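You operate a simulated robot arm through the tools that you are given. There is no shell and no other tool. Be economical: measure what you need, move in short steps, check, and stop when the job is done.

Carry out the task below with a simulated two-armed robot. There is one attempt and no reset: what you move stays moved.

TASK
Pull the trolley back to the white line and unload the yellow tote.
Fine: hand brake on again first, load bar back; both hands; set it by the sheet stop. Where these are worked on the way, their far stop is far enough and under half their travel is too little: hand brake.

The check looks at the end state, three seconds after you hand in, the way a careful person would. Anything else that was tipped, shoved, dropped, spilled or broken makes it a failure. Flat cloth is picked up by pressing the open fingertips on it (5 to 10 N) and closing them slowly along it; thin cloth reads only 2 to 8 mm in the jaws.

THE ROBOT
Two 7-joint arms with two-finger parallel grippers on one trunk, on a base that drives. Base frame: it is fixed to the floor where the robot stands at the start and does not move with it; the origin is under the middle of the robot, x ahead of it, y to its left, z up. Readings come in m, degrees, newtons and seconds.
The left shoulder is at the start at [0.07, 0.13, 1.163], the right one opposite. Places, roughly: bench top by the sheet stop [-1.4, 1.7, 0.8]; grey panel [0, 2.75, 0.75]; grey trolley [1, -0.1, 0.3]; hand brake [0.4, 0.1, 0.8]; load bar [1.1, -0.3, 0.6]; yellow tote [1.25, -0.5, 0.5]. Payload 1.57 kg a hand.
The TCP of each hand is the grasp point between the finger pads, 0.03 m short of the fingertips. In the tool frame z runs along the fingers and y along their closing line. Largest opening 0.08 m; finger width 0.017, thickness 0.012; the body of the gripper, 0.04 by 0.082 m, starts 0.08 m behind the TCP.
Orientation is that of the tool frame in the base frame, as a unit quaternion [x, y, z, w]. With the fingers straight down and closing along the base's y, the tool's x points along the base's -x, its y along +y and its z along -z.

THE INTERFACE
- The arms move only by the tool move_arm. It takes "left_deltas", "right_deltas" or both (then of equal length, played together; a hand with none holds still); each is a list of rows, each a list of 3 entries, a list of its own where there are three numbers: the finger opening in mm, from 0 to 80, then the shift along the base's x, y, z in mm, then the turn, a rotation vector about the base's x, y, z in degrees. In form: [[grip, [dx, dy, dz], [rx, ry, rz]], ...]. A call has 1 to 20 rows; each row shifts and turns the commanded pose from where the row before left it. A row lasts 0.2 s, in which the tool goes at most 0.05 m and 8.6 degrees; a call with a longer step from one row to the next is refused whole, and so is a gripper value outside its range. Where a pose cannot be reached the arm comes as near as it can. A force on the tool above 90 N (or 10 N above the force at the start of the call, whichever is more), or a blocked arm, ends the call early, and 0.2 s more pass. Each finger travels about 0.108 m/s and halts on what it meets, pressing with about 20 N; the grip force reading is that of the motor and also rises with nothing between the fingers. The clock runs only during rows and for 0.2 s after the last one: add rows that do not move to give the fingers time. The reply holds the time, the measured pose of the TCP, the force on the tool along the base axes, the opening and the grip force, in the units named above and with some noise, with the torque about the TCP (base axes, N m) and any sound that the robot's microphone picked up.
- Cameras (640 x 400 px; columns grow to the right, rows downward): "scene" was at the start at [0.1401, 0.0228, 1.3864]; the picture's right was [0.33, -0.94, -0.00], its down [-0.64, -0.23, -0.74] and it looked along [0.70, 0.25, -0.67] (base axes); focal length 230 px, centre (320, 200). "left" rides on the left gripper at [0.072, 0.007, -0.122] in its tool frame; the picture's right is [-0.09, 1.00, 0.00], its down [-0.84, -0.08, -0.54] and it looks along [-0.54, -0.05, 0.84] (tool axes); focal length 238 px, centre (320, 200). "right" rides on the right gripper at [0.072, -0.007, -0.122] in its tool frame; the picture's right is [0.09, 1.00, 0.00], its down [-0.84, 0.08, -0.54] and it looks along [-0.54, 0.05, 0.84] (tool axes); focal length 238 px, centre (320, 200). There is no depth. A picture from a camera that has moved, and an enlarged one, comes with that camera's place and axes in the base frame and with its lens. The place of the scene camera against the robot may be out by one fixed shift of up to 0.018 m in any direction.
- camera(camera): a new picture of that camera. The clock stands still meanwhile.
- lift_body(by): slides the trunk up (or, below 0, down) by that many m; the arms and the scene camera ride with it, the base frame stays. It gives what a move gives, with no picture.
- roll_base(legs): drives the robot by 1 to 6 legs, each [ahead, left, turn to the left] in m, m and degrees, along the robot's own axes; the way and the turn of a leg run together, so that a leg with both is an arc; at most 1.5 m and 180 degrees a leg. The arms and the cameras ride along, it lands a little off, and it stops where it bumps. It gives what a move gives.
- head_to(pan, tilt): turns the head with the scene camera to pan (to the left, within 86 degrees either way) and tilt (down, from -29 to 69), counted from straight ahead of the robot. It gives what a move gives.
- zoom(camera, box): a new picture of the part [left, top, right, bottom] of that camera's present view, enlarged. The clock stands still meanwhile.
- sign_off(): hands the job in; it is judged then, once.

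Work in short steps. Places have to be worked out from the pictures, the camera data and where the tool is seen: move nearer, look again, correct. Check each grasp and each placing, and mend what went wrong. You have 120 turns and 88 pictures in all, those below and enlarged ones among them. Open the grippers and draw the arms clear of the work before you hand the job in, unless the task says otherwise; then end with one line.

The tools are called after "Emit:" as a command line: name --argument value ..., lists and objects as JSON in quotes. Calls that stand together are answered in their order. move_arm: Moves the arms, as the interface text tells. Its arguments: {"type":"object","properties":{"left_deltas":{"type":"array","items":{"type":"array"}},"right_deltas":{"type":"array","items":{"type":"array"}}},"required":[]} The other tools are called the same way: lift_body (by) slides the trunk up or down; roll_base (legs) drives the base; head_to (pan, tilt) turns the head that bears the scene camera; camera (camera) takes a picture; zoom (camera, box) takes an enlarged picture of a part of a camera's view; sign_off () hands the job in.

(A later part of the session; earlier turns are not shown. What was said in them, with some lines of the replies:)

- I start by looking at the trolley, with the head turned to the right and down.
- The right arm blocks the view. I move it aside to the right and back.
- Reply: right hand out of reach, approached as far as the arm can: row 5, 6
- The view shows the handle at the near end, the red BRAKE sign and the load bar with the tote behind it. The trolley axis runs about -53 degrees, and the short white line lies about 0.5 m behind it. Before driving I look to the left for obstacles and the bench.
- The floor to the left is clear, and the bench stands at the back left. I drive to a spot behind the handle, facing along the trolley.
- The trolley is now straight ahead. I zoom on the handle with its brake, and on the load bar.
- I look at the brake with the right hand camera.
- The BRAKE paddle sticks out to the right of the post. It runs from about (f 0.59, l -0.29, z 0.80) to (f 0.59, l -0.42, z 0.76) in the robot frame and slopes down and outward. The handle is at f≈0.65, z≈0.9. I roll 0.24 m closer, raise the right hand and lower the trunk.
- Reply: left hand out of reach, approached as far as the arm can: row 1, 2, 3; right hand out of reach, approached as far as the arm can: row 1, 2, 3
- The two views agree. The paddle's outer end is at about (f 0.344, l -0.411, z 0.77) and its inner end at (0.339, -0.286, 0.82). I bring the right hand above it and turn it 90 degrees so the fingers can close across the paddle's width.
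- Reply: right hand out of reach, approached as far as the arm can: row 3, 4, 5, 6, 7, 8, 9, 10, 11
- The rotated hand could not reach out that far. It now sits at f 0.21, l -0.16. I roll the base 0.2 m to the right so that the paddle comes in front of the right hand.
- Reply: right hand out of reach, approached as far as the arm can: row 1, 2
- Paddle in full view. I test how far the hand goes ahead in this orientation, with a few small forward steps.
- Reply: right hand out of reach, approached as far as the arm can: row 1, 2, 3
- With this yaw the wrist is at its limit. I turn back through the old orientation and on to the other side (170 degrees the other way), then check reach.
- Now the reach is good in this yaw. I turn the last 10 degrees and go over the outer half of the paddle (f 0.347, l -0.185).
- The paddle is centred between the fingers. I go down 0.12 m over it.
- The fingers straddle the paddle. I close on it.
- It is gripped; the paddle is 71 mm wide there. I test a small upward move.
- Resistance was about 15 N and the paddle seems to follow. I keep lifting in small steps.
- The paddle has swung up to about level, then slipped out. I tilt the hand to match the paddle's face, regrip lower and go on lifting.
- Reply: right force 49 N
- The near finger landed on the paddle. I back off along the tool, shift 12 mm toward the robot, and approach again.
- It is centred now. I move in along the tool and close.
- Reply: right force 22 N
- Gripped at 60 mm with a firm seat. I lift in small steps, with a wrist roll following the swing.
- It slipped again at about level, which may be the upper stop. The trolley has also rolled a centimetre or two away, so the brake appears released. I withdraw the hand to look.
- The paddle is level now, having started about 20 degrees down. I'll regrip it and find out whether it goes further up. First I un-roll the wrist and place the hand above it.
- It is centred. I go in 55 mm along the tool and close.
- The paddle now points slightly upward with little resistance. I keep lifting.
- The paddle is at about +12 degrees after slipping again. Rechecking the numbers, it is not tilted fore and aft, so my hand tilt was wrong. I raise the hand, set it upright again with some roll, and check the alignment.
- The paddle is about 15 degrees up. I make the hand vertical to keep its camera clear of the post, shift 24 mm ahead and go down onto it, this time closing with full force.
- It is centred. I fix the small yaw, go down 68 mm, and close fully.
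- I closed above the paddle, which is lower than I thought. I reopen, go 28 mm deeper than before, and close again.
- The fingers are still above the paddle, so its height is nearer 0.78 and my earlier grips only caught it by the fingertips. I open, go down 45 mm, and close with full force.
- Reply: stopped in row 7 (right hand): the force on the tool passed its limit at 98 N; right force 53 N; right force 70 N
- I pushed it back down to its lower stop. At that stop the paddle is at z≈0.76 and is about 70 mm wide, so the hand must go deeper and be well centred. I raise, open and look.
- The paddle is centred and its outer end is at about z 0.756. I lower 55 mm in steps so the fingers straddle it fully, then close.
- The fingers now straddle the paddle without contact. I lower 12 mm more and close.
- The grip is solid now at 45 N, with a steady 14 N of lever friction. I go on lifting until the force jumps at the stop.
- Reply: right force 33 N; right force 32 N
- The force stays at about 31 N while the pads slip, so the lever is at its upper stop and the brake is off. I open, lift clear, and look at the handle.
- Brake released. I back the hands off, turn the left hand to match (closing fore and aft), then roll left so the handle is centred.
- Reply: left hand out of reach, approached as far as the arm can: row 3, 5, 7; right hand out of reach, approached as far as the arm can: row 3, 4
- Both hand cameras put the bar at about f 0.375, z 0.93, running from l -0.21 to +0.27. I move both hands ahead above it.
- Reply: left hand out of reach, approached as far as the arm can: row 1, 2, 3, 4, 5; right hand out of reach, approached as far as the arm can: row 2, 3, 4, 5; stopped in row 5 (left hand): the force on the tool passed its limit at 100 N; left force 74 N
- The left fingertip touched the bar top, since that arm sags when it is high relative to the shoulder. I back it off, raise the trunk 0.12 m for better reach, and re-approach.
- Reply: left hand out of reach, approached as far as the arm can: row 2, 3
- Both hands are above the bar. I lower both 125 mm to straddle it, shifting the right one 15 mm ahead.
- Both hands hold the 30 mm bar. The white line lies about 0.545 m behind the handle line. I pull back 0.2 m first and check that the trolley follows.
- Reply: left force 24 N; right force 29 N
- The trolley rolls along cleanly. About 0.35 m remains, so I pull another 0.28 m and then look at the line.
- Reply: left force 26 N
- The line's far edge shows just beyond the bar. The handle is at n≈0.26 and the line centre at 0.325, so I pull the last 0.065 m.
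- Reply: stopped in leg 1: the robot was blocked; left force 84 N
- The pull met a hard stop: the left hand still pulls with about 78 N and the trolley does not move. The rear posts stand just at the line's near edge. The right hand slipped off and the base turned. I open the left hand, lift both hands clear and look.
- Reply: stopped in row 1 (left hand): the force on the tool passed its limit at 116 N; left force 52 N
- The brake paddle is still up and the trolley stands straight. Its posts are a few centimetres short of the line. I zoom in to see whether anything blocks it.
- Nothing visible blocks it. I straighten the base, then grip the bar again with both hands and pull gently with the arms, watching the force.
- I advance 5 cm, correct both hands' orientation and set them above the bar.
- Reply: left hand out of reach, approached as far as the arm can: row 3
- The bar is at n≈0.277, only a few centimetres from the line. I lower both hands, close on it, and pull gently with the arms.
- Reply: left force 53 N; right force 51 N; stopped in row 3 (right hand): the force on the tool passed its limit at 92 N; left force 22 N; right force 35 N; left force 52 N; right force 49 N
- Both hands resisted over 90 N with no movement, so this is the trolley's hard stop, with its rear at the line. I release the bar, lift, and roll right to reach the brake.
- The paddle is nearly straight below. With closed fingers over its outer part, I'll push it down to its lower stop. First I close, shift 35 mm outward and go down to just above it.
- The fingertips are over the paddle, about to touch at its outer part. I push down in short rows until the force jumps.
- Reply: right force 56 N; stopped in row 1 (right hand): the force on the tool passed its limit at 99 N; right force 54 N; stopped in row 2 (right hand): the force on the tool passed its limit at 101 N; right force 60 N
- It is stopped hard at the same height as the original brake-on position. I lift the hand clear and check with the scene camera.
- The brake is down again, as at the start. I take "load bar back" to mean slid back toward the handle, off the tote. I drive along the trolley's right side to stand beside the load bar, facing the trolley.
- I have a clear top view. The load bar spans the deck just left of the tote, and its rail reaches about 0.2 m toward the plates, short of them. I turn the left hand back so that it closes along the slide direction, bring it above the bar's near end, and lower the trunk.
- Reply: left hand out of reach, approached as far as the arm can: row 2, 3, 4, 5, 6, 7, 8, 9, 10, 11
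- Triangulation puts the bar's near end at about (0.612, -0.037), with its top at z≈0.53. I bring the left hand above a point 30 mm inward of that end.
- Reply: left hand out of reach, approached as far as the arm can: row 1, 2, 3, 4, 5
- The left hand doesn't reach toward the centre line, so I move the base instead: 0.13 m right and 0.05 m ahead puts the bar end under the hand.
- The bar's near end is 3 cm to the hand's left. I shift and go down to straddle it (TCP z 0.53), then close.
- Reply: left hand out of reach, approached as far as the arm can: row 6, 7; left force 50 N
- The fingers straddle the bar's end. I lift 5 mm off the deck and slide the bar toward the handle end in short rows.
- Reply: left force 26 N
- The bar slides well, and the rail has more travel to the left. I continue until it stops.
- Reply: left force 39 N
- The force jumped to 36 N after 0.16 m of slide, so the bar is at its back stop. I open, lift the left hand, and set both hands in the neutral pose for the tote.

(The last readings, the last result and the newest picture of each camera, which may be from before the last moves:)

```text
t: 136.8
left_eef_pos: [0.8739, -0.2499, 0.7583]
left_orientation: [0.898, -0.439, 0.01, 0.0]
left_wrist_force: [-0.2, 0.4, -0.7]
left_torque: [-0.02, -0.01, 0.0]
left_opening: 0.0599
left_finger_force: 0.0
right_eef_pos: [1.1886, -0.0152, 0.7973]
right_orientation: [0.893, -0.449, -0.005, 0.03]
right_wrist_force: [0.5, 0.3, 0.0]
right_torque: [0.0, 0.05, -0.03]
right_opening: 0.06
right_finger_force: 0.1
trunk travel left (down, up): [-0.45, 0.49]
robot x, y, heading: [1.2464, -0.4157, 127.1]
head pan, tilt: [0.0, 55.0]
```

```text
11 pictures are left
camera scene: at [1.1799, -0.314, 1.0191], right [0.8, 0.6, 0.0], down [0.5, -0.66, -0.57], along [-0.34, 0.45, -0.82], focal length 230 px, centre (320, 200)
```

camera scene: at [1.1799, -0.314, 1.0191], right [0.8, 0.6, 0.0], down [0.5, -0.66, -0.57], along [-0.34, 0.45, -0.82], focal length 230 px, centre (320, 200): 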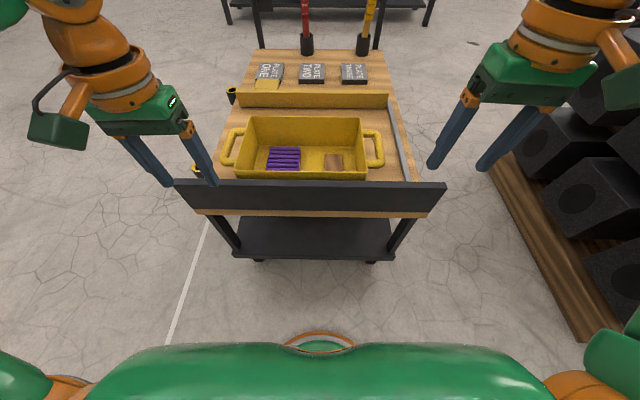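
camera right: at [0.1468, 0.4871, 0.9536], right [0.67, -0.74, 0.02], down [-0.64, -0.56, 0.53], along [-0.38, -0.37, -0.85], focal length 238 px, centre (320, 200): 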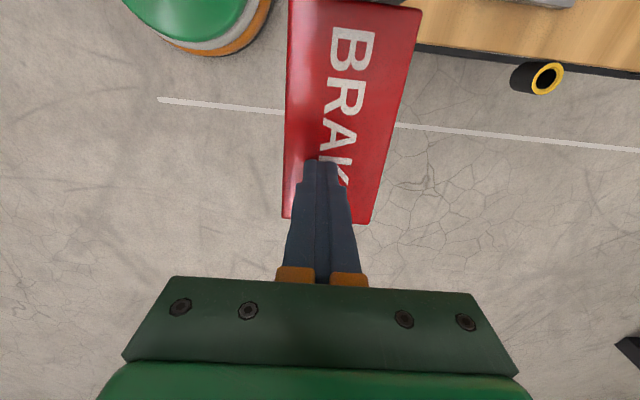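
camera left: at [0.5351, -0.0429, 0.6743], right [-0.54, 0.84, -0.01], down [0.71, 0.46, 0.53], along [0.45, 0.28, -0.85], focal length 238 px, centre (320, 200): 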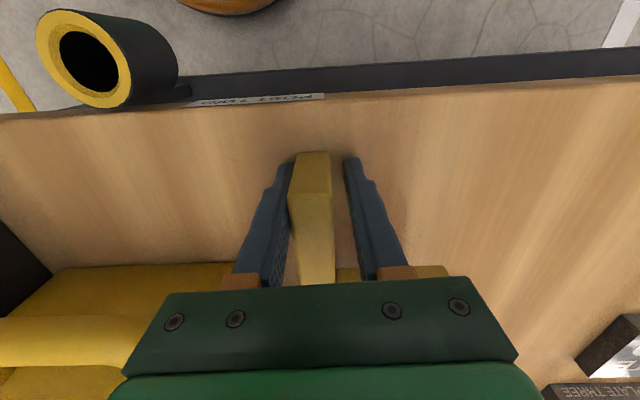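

The tote stands just beyond the end wall, with its handles at about l +0.23 and -0.15. The bar is back and the plates are untouched. I move 0.04 m left and 0.19 m ahead, then look through both hand cameras.

Emit:
roll_base --legs '[[0, 0.04, 0], [0.18, 0, 0]]'

Emit:
camera --camera "left"

Emit:
camera --camera "right"

```text
t: 138.8
left_eef_pos: [0.7375, -0.1368, 0.7605]
left_orientation: [0.898, -0.44, 0.007, -0.001]
left_wrist_force: [-0.2, -0.2, -0.4]
left_torque: [-0.04, -0.01, 0.0]
left_opening: 0.0601
left_finger_force: 0.1
right_eef_pos: [1.0554, 0.0981, 0.8009]
right_orientation: [0.892, -0.45, -0.01, 0.028]
right_wrist_force: [-0.6, 0.5, -0.6]
right_torque: [-0.06, -0.01, 0.0]
right_opening: 0.06
right_finger_force: 0.0
trunk travel left (down, up): [-0.45, 0.49]
robot x, y, heading: [1.1093, -0.2977, 126.9]
head pan, tilt: [0.0, 55.0]
```

```text
10 pictures are left
camera left: at [0.7758, -0.1977, 0.8843], right [-0.84, -0.54, -0.01], down [-0.46, 0.71, 0.53], along [-0.28, 0.45, -0.85], focal length 238 px, centre (320, 200)
```

left: 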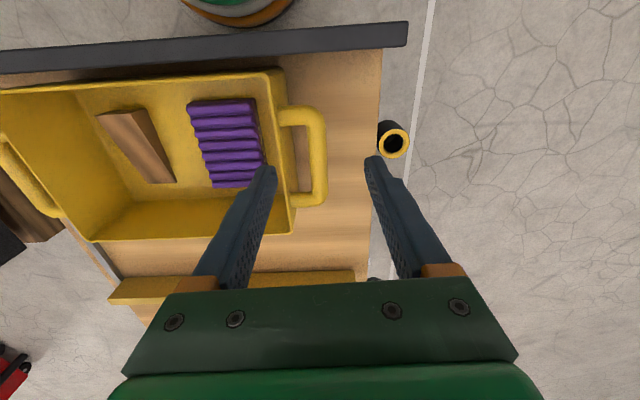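

```text
9 pictures are left
camera right: at [1.1074, 0.0486, 0.9225], right [-0.74, -0.67, 0.06], down [-0.54, 0.65, 0.54], along [-0.4, 0.37, -0.84], focal length 238 px, centre (320, 200)
```

right: 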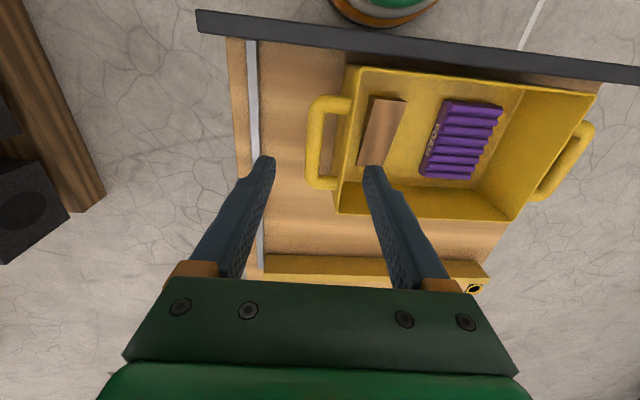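

Triangulated from both hand cameras, the left handle is at (0.720, -0.104, 0.612) and the right at (1.024, 0.120, 0.612). I go above them with a 42 mm opening and then down gently.

Emit:
move_arm --left_deltas '[[42, [-9, 17, -20], [0, 0, 0]], [42, [-8.5, 16, -20], [0, 0, 0]], [42, [0, 0, -20], [0, 0, 0]], [42, [0, 0, -20], [0, 0, 0]], [42, [0, 0, 0], [0, 0, 0]]]' --right_deltas '[[42, [-16, 11, -30], [2.3, -2.5, 0]], [42, [-16, 11, -30], [0, 0, 0]], [42, [0, 0, -30], [0, 0, 0]], [42, [0, 0, -30], [0, 0, 0]], [42, [0, 0, 0], [0, 0, 0]]]'

Emit:
camera --camera "right"

```text
t: 140.0
left_eef_pos: [0.7219, -0.104, 0.6802]
left_orientation: [0.898, -0.44, 0.006, -0.002]
left_wrist_force: [0.7, 0.5, 0.5]
left_torque: [-0.02, 0.0, -0.03]
left_opening: 0.042
left_finger_force: 0.0
right_eef_pos: [1.0234, 0.1209, 0.6797]
right_orientation: [0.893, -0.45, 0.001, -0.001]
right_wrist_force: [0.0, 0.3, -1.2]
right_torque: [0.0, 0.0, 0.03]
right_opening: 0.042
right_finger_force: 0.0
trunk travel left (down, up): [-0.45, 0.49]
robot x, y, heading: [1.1072, -0.2963, 126.9]
head pan, tilt: [0.0, 55.0]
```

```text
8 pictures are left
camera right: at [1.0709, 0.0657, 0.8024], right [-0.75, -0.67, 0.0], down [-0.56, 0.63, 0.54], along [-0.36, 0.4, -0.84], focal length 238 px, centre (320, 200)
```

right: 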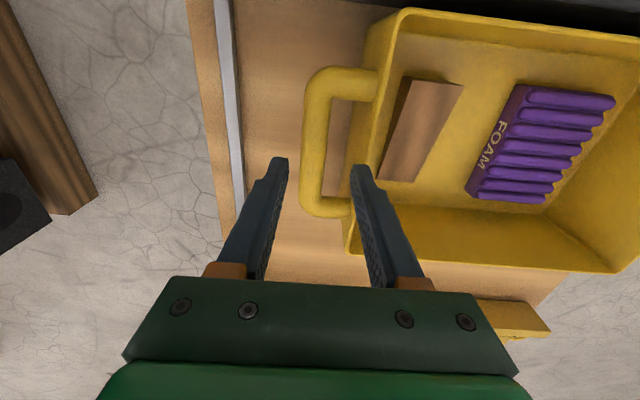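

Well aligned, but the inner finger would brush the rim. I narrow to 34 mm, shift the right hand 2.5 mm outward, descend and close.

Emit:
move_arm --left_deltas '[[34, [0, 0, 0], [0, 0, 0]], [34, [0, 0, -20], [0, 0, 0]], [34, [0, 0, -20], [0, 0, 0]], [34, [0, 0, -15], [0, 0, 0]], [34, [0, 0, -12], [0, 0, 0]], [34, [0, 0, 0], [0, 0, 0]]]' --right_deltas '[[34, [2, 2, 0], [0, 0, 0]], [34, [0, 0, -20], [0, 0, 0]], [34, [0, 0, -20], [0, 0, 0]], [34, [0, 0, -15], [0, 0, 0]], [34, [0, 0, -12], [0, 0, 0]], [34, [0, 0, 0], [0, 0, 0]]]'

Emit:
move_arm --left_deltas '[[20, [0, 0, 0], [0, 0, 0]], [0, [0, 0, 0], [0, 0, 0]], [0, [0, 0, 0], [0, 0, 0]]]' --right_deltas '[[20, [0, 0, 0], [0, 0, 0]], [0, [0, 0, 0], [0, 0, 0]], [0, [0, 0, 0], [0, 0, 0]]]'

```text
t: 141.4
left_eef_pos: [0.7208, -0.103, 0.6125]
left_orientation: [0.898, -0.439, 0.007, -0.002]
left_wrist_force: [0.9, 0.5, 0.6]
left_torque: [-0.03, 0.0, -0.02]
left_opening: 0.0339
left_finger_force: 0.1
right_eef_pos: [1.0243, 0.1224, 0.6137]
right_orientation: [0.893, -0.45, 0.001, 0.0]
right_wrist_force: [0.5, 0.6, 0.4]
right_torque: [0.01, -0.02, 0.02]
right_opening: 0.0337
right_finger_force: 0.1
trunk travel left (down, up): [-0.45, 0.49]
robot x, y, heading: [1.109, -0.2958, 126.8]
head pan, tilt: [0.0, 55.0]
```

```text
t: 142.2
left_eef_pos: [0.7208, -0.103, 0.6139]
left_orientation: [0.898, -0.44, 0.006, -0.001]
left_wrist_force: [-3.1, -5.4, 0.1]
left_torque: [0.12, 0.14, -0.37]
left_opening: 0.0219
left_finger_force: 20.0
right_eef_pos: [1.0249, 0.1223, 0.6137]
right_orientation: [0.893, -0.451, 0.001, 0.0]
right_wrist_force: [5.1, 5.2, -0.4]
right_torque: [0.0, 0.0, -0.36]
right_opening: 0.0219
right_finger_force: 20.7
trunk travel left (down, up): [-0.45, 0.49]
robot x, y, heading: [1.1071, -0.2938, 126.9]
head pan, tilt: [0.0, 55.0]
```

Both handles are gripped at 22 mm. I lift slowly with the trunk and check the load.

Emit:
lift_body --by 0.06

Emit:
lift_body --by 0.34

Emit:
camera --camera "scene"

```text
t: 143.2
left_eef_pos: [0.7198, -0.1022, 0.6729]
left_orientation: [0.898, -0.439, 0.007, -0.001]
left_wrist_force: [-6.5, -7.7, -3.5]
left_torque: [-0.15, -0.03, -0.35]
left_opening: 0.0215
left_finger_force: 19.5
right_eef_pos: [1.0251, 0.1223, 0.6729]
right_orientation: [0.893, -0.45, 0.001, -0.001]
right_wrist_force: [6.6, 7.2, -3.8]
right_torque: [0.12, 0.05, -0.33]
right_opening: 0.0217
right_finger_force: 20.3
trunk travel left (down, up): [-0.51, 0.43]
robot x, y, heading: [1.1075, -0.2933, 127.0]
head pan, tilt: [0.0, 55.0]
```

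```text
t: 146.5
left_eef_pos: [0.7202, -0.102, 1.0133]
left_orientation: [0.898, -0.44, 0.007, -0.002]
left_wrist_force: [-12.6, -11.2, -2.8]
left_torque: [-0.06, 0.02, -0.33]
left_opening: 0.0217
left_finger_force: 19.6
right_eef_pos: [1.0242, 0.1222, 1.0134]
right_orientation: [0.893, -0.45, 0.002, -0.001]
right_wrist_force: [12.6, 10.6, -3.2]
right_torque: [0.03, -0.04, -0.37]
right_opening: 0.022
right_finger_force: 20.1
trunk travel left (down, up): [-0.85, 0.09]
robot x, y, heading: [1.1073, -0.2954, 127.1]
head pan, tilt: [0.0, 55.0]
```

```text
7 pictures are left
camera scene: at [1.0452, -0.2012, 1.419], right [0.8, 0.6, 0.0], down [0.49, -0.66, -0.57], along [-0.34, 0.46, -0.82], focal length 230 px, centre (320, 200)
```

scene: 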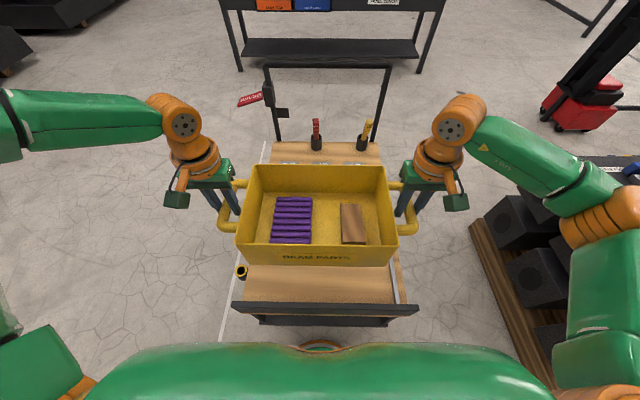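

The tote is up and level with a steady grip. The bench is beyond the trolley, so I back off, go left around the trolley, and drive ahead to about 0.9 m short of the bench.

Emit:
roll_base --legs '[[-0.3, 0, 0], [0, 0.95, 0], [1.4, 0, 0], [0.8, 0, 0]]'

Emit:
head_to --pan 0 --tilt 35

Emit:
camera --camera "scene"

```text
t: 163.6
left_eef_pos: [-1.1708, 0.8627, 1.0131]
left_orientation: [0.895, -0.446, 0.007, -0.002]
left_wrist_force: [-16.4, -13.1, -3.2]
left_torque: [-0.06, 0.07, -0.32]
left_opening: 0.0218
left_finger_force: 20.3
right_eef_pos: [-0.8638, 1.0845, 1.014]
right_orientation: [0.89, -0.457, 0.001, -0.001]
right_wrist_force: [16.9, 13.3, -2.5]
right_torque: [0.06, -0.08, -0.32]
right_opening: 0.0218
right_finger_force: 20.0
trunk travel left (down, up): [-0.85, 0.09]
robot x, y, heading: [-0.7907, 0.6672, 126.1]
head pan, tilt: [0.0, 55.0]
```

```text
t: 164.5
left_eef_pos: [-1.1702, 0.863, 1.014]
left_orientation: [0.895, -0.446, 0.007, 0.0]
left_wrist_force: [-2.3, -2.4, -3.2]
left_torque: [-0.05, 0.01, -0.35]
left_opening: 0.0216
left_finger_force: 19.8
right_eef_pos: [-0.8644, 1.0833, 1.0132]
right_orientation: [0.889, -0.457, 0.002, 0.001]
right_wrist_force: [0.2, 2.9, -3.3]
right_torque: [0.02, 0.0, -0.35]
right_opening: 0.0216
right_finger_force: 20.7
trunk travel left (down, up): [-0.85, 0.09]
robot x, y, heading: [-0.7867, 0.6666, 126.3]
head pan, tilt: [0.0, 35.0]
```

```text
6 pictures are left
camera scene: at [-0.8568, 0.7729, 1.4472], right [0.81, 0.59, 0.0], down [0.34, -0.46, -0.82], along [-0.48, 0.66, -0.58], focal length 230 px, centre (320, 200)
```

scene: 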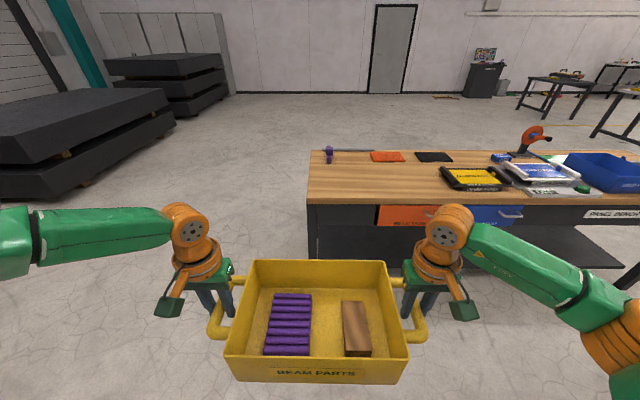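

The bench's left end is clear. The sheet stop is the grey rail with the purple knob at its back-left. The bench front edge is 1.05 m ahead of my axis. I aim the tote centre at l≈-0.16, close to the hinted spot, so I roll 0.16 m right and 0.6 m ahead, then recheck.

Emit:
roll_base --legs '[[0, -0.16, 0], [0.6, 0, 0]]'

Emit:
camera --camera "scene"

```text
t: 168.9
left_eef_pos: [-1.4013, 1.4472, 1.0125]
left_orientation: [0.895, -0.445, 0.006, -0.001]
left_wrist_force: [-4.6, -5.5, -2.6]
left_torque: [-0.04, 0.04, -0.34]
left_opening: 0.0219
left_finger_force: 20.0
right_eef_pos: [-1.0954, 1.6694, 1.0147]
right_orientation: [0.89, -0.456, 0.002, 0.0]
right_wrist_force: [4.4, 5.5, -4.1]
right_torque: [-0.02, 0.0, -0.33]
right_opening: 0.0217
right_finger_force: 20.0
trunk travel left (down, up): [-0.85, 0.09]
robot x, y, heading: [-1.018, 1.2531, 126.2]
head pan, tilt: [0.0, 35.0]
```

```text
5 pictures are left
camera scene: at [-1.0855, 1.3564, 1.4475], right [0.81, 0.59, 0.0], down [0.34, -0.46, -0.82], along [-0.49, 0.66, -0.57], focal length 230 px, centre (320, 200)
```

scene: 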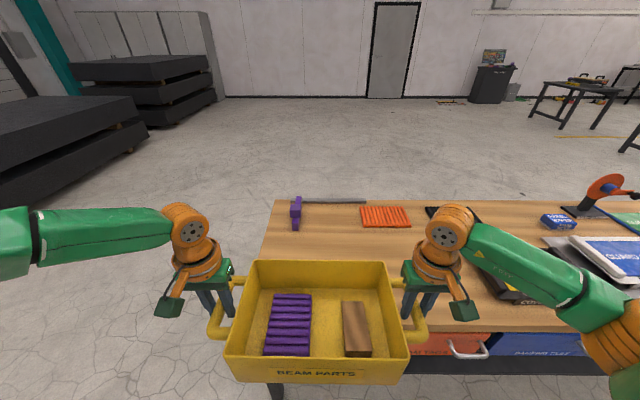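

The front edge is at f≈0.44 and the bench end at l≈+0.2. The stop's purple clamp sits at the back at f≥0.85. I advance 0.19 m and then extend both arms 30 mm.

Emit:
roll_base --legs '[[0.19, 0, 0]]'

Emit:
move_arm --left_deltas '[[0, [-6, 8, 0], [0, 0, 0]], [0, [-6, 8, 0], [0, 0, 0]], [0, [-6, 8, 0], [0, 0, 0]]]' --right_deltas '[[0, [-6, 8, 0], [0, 0, 0]], [0, [-6, 8, 0], [0, 0, 0]], [0, [-6, 8, 0], [0, 0, 0]]]'

Emit:
head_to --pan 0 --tilt 50

Emit:
camera --camera "scene"

```text
t: 170.5
left_eef_pos: [-1.5114, 1.5975, 1.0166]
left_orientation: [0.896, -0.444, 0.005, -0.001]
left_wrist_force: [0.3, -3.3, -2.9]
left_torque: [-0.1, -0.05, -0.35]
left_opening: 0.0214
left_finger_force: 20.4
right_eef_pos: [-1.2056, 1.8195, 1.0141]
right_orientation: [0.891, -0.455, 0.0, 0.0]
right_wrist_force: [0.1, 1.6, -2.9]
right_torque: [0.14, 0.08, -0.38]
right_opening: 0.0218
right_finger_force: 19.9
trunk travel left (down, up): [-0.85, 0.09]
robot x, y, heading: [-1.1239, 1.4059, 126.4]
head pan, tilt: [0.0, 35.0]
```

```text
t: 171.3
left_eef_pos: [-1.5317, 1.6257, 1.013]
left_orientation: [0.896, -0.444, 0.008, -0.001]
left_wrist_force: [1.3, -1.0, -3.9]
left_torque: [0.12, 0.12, -0.27]
left_opening: 0.0219
left_finger_force: 20.5
right_eef_pos: [-1.2266, 1.8458, 1.0122]
right_orientation: [0.89, -0.455, 0.002, 0.0]
right_wrist_force: [-0.4, 1.8, -2.6]
right_torque: [-0.22, -0.05, -0.31]
right_opening: 0.022
right_finger_force: 20.0
trunk travel left (down, up): [-0.85, 0.09]
robot x, y, heading: [-1.1317, 1.4038, 126.7]
head pan, tilt: [0.0, 35.0]
```

```text
t: 172.0
left_eef_pos: [-1.5304, 1.625, 1.013]
left_orientation: [0.896, -0.445, 0.008, 0.0]
left_wrist_force: [2.1, 0.2, -3.1]
left_torque: [-0.1, -0.06, -0.34]
left_opening: 0.0219
left_finger_force: 20.0
right_eef_pos: [-1.2252, 1.847, 1.014]
right_orientation: [0.89, -0.455, 0.002, 0.0]
right_wrist_force: [-0.7, 1.9, -3.3]
right_torque: [0.08, 0.06, -0.33]
right_opening: 0.0218
right_finger_force: 20.3
trunk travel left (down, up): [-0.85, 0.09]
robot x, y, heading: [-1.1288, 1.4053, 126.2]
head pan, tilt: [0.0, 50.0]
```

```text
4 pictures are left
camera scene: at [-1.1929, 1.5022, 1.4256], right [0.81, 0.59, 0.0], down [0.45, -0.62, -0.64], along [-0.38, 0.52, -0.77], focal length 230 px, centre (320, 200)
```

scene: 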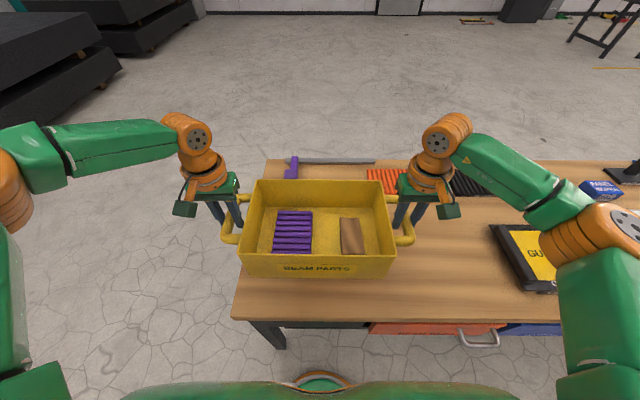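

The tote is over the clear area, about 15 cm in from the front edge and 5 cm from the end. I lower it with the trunk, then the last part in small arm steps until contact.

Emit:
lift_body --by -0.09

Emit:
move_arm --left_deltas '[[0, [0, 0, -6], [0, 0, 0]], [0, [0, 0, -6], [0, 0, 0]], [0, [0, 0, -6], [0, 0, 0]]]' --right_deltas '[[0, [0, 0, -6], [0, 0, 0]], [0, [0, 0, -6], [0, 0, 0]], [0, [0, 0, -6], [0, 0, 0]]]'

Emit:
move_arm --left_deltas '[[0, [0, 0, -5], [0, 0, 0]], [0, [0, 0, -5], [0, 0, 0]]]' --right_deltas '[[0, [0, 0, -5], [0, 0, 0]], [0, [0, 0, -5], [0, 0, 0]]]'

```text
t: 173.3
left_eef_pos: [-1.5322, 1.6241, 0.9219]
left_orientation: [0.896, -0.444, 0.008, -0.001]
left_wrist_force: [1.9, 0.4, -3.2]
left_torque: [-0.06, -0.02, -0.32]
left_opening: 0.0218
left_finger_force: 19.7
right_eef_pos: [-1.2258, 1.8462, 0.923]
right_orientation: [0.89, -0.455, 0.003, -0.001]
right_wrist_force: [-3.1, 0.6, -2.8]
right_torque: [0.01, -0.02, -0.32]
right_opening: 0.0215
right_finger_force: 19.4
trunk travel left (down, up): [-0.76, 0.18]
robot x, y, heading: [-1.1292, 1.4057, 126.6]
head pan, tilt: [0.0, 50.0]
```

```text
t: 174.1
left_eef_pos: [-1.5313, 1.6238, 0.9056]
left_orientation: [0.896, -0.445, 0.007, -0.002]
left_wrist_force: [5.9, 1.0, -3.2]
left_torque: [-0.12, -0.12, -0.29]
left_opening: 0.0219
left_finger_force: 19.9
right_eef_pos: [-1.2261, 1.8468, 0.9045]
right_orientation: [0.89, -0.455, 0.002, 0.001]
right_wrist_force: [-5.5, -1.4, -3.1]
right_torque: [0.12, 0.09, -0.3]
right_opening: 0.0216
right_finger_force: 20.3
trunk travel left (down, up): [-0.76, 0.18]
robot x, y, heading: [-1.126, 1.4032, 126.4]
head pan, tilt: [0.0, 50.0]
```

```text
t: 174.7
left_eef_pos: [-1.53, 1.6221, 0.8973]
left_orientation: [0.896, -0.445, 0.007, -0.002]
left_wrist_force: [11.7, 8.4, -2.4]
left_torque: [0.04, 0.0, -0.11]
left_opening: 0.0215
left_finger_force: 19.8
left hand out of reach, approached as far as the arm can: row 2
right_eef_pos: [-1.2254, 1.8456, 0.8955]
right_orientation: [0.89, -0.455, 0.002, 0.001]
right_wrist_force: [-11.1, -8.1, -2.9]
right_torque: [-0.08, 0.03, -0.15]
right_opening: 0.022
right_finger_force: 20.3
trunk travel left (down, up): [-0.76, 0.18]
robot x, y, heading: [-1.1252, 1.4006, 126.6]
head pan, tilt: [0.0, 50.0]
```

There is no contact yet and the arms are near their limit, so I use the trunk in small steps.

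Emit:
lift_body --by -0.01

Emit:
lift_body --by -0.01

Emit:
lift_body --by -0.008

```text
t: 175.3
left_eef_pos: [-1.5287, 1.6193, 0.8887]
left_orientation: [0.896, -0.445, 0.004, -0.004]
left_wrist_force: [12.8, 12.9, 14.5]
left_torque: [0.1, 0.0, -0.2]
left_opening: 0.0216
left_finger_force: 19.4
right_eef_pos: [-1.2245, 1.8426, 0.888]
right_orientation: [0.891, -0.455, -0.001, -0.001]
right_wrist_force: [-17.2, -7.2, 15.1]
right_torque: [0.02, 0.04, -0.26]
right_opening: 0.0217
right_finger_force: 20.1
trunk travel left (down, up): [-0.75, 0.19]
robot x, y, heading: [-1.1274, 1.4028, 126.3]
head pan, tilt: [0.0, 50.0]
```

```text
t: 175.8
left_eef_pos: [-1.5271, 1.6167, 0.8785]
left_orientation: [0.896, -0.445, 0.005, -0.003]
left_wrist_force: [20.8, 15.0, 12.7]
left_torque: [0.16, 0.41, -0.09]
left_opening: 0.0216
left_finger_force: 20.1
right_eef_pos: [-1.2225, 1.8416, 0.878]
right_orientation: [0.891, -0.454, 0.0, -0.001]
right_wrist_force: [-20.8, -15.6, 9.3]
right_torque: [0.46, -0.01, -0.15]
right_opening: 0.0219
right_finger_force: 19.7
trunk travel left (down, up): [-0.74, 0.2]
robot x, y, heading: [-1.1271, 1.4016, 126.0]
head pan, tilt: [0.0, 50.0]
```

```text
t: 176.4
left_eef_pos: [-1.5271, 1.6175, 0.8716]
left_orientation: [0.896, -0.444, 0.003, -0.004]
left_wrist_force: [27.6, 17.0, 11.9]
left_torque: [-0.01, 0.66, -0.12]
left_opening: 0.0217
left_finger_force: 20.3
right_eef_pos: [-1.2229, 1.8412, 0.8701]
right_orientation: [0.891, -0.454, -0.001, -0.002]
right_wrist_force: [-26.1, -21.0, 11.7]
right_torque: [0.6, -0.23, -0.08]
right_opening: 0.0215
right_finger_force: 19.8
trunk travel left (down, up): [-0.732, 0.208]
robot x, y, heading: [-1.1257, 1.4032, 126.5]
head pan, tilt: [0.0, 50.0]
```

The load reversed to an upward force, so the tote rests on the bench. I open both hands to 34 mm and raise straight up.

Emit:
move_arm --left_deltas '[[28, [0, 0, 0], [0, 0, 0]], [33, [0, 0, 0], [0, 0, 0]], [33, [0, 0, 0], [0, 0, 0]]]' --right_deltas '[[28, [0, 0, 0], [0, 0, 0]], [33, [0, 0, 0], [0, 0, 0]], [33, [0, 0, 0], [0, 0, 0]]]'

Emit:
lift_body --by 0.18

Emit:
camera --camera "scene"

```text
t: 177.2
left_eef_pos: [-1.5301, 1.6198, 0.8702]
left_orientation: [0.896, -0.444, 0.006, -0.001]
left_wrist_force: [0.1, 0.6, 1.0]
left_torque: [-0.02, -0.01, -0.02]
left_opening: 0.033
left_finger_force: 0.0
right_eef_pos: [-1.2245, 1.8462, 0.8677]
right_orientation: [0.89, -0.455, 0.001, -0.002]
right_wrist_force: [0.0, -0.7, -0.7]
right_torque: [-0.02, -0.02, 0.01]
right_opening: 0.0331
right_finger_force: 0.1
trunk travel left (down, up): [-0.732, 0.208]
robot x, y, heading: [-1.1292, 1.4061, 126.3]
head pan, tilt: [0.0, 50.0]
```

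```text
t: 179.2
left_eef_pos: [-1.53, 1.6211, 1.0487]
left_orientation: [0.896, -0.444, 0.007, -0.002]
left_wrist_force: [-0.8, -0.8, -0.2]
left_torque: [-0.03, 0.02, -0.01]
left_opening: 0.0329
left_finger_force: 0.1
right_eef_pos: [-1.2241, 1.8446, 1.0487]
right_orientation: [0.891, -0.454, 0.001, 0.0]
right_wrist_force: [0.9, -0.3, 0.4]
right_torque: [-0.01, 0.0, 0.0]
right_opening: 0.0328
right_finger_force: 0.0
trunk travel left (down, up): [-0.912, 0.028]
robot x, y, heading: [-1.1235, 1.4005, 126.3]
head pan, tilt: [0.0, 50.0]
```

```text
3 pictures are left
camera scene: at [-1.1918, 1.5007, 1.4877], right [0.81, 0.59, 0.0], down [0.45, -0.62, -0.64], along [-0.38, 0.52, -0.77], focal length 230 px, centre (320, 200)
```

scene: 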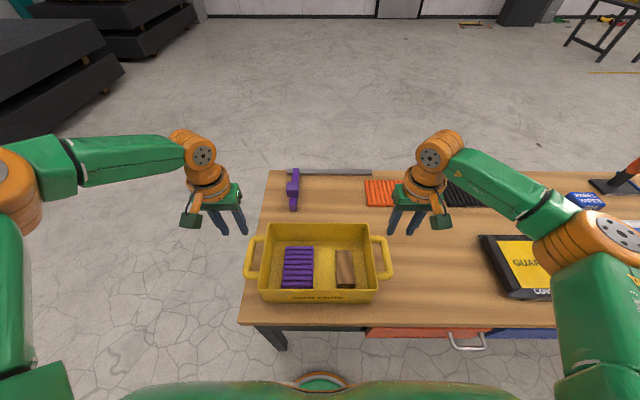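

The tote stands on the bench by the sheet stop, with its contents in place. I back off and turn for a last look at the trolley.

Emit:
roll_base --legs '[[-0.55, 0, 0], [0, 0, -150]]'

Emit:
head_to --pan 0 --tilt 35

Emit:
camera --camera "scene"

```text
t: 188.6
left_eef_pos: [-0.3432, 0.9654, 1.0499]
left_orientation: [0.201, 0.98, -0.003, -0.006]
left_wrist_force: [-0.7, -0.2, 0.0]
left_torque: [0.0, -0.02, 0.0]
left_opening: 0.0329
left_finger_force: 0.0
right_eef_pos: [-0.4975, 0.6191, 1.048]
right_orientation: [0.213, 0.977, -0.001, -0.001]
right_wrist_force: [1.2, -0.1, 0.2]
right_torque: [0.0, 0.02, 0.0]
right_opening: 0.0332
right_finger_force: 0.1
trunk travel left (down, up): [-0.912, 0.028]
robot x, y, heading: [-0.7977, 0.9577, -24.3]
head pan, tilt: [0.0, 50.0]
```

```text
t: 189.3
left_eef_pos: [-0.343, 0.9644, 1.0496]
left_orientation: [0.201, 0.979, -0.004, -0.006]
left_wrist_force: [-0.1, 0.0, 0.1]
left_torque: [0.0, 0.0, 0.03]
left_opening: 0.0328
left_finger_force: 0.0
right_eef_pos: [-0.4983, 0.6194, 1.0473]
right_orientation: [0.213, 0.977, 0.0, 0.0]
right_wrist_force: [-0.5, 0.0, 0.9]
right_torque: [-0.02, 0.01, -0.04]
right_opening: 0.0332
right_finger_force: 0.0
trunk travel left (down, up): [-0.912, 0.028]
robot x, y, heading: [-0.799, 0.9559, -24.0]
head pan, tilt: [0.0, 35.0]
```

```text
2 pictures are left
camera scene: at [-0.6624, 0.8947, 1.5094], right [-0.41, -0.91, 0.0], down [-0.52, 0.23, -0.82], along [0.75, -0.33, -0.57], focal length 230 px, centre (320, 200)
```

scene: 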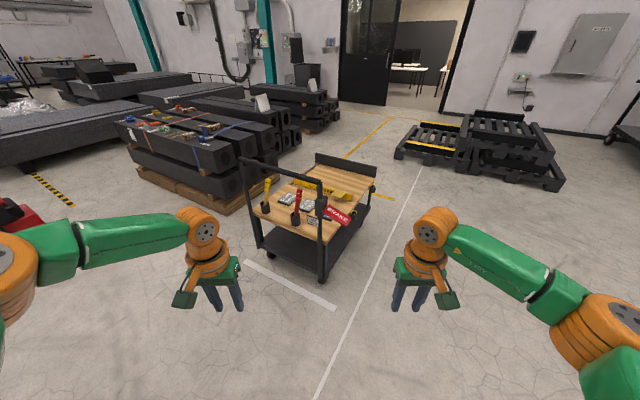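

Emit:
zoom --camera "scene" --box '[230, 140, 390, 320]'

```text
2.22 times, centred on (310, 230) of scene
camera zoom: at [-0.6624, 0.8947, 1.5094], right [-0.41, -0.91, 0.0], down [-0.52, 0.23, -0.82], along [0.75, -0.33, -0.57], focal length 512 px, centre (342, 133)
```

zoom: 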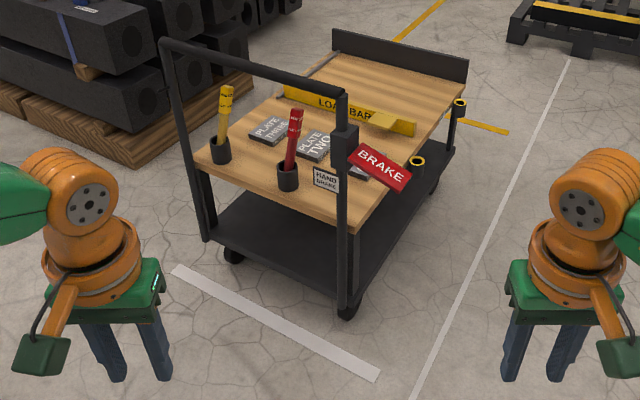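

The trolley stands at its stop by the white line with the brake down and the load bar back. The plates and pins are untouched and the arms are clear, so I hand in.

Emit:
sign_off

```text
The job is handed in.
```

I pulled the trolley back to its hard stop, a few centimetres short of the white line. The hand brake is on again and the load bar is slid back off the tote to its stop. Both hands set the tote on the bench in front of the sheet stop, about 15 cm from it, with its contents in place.
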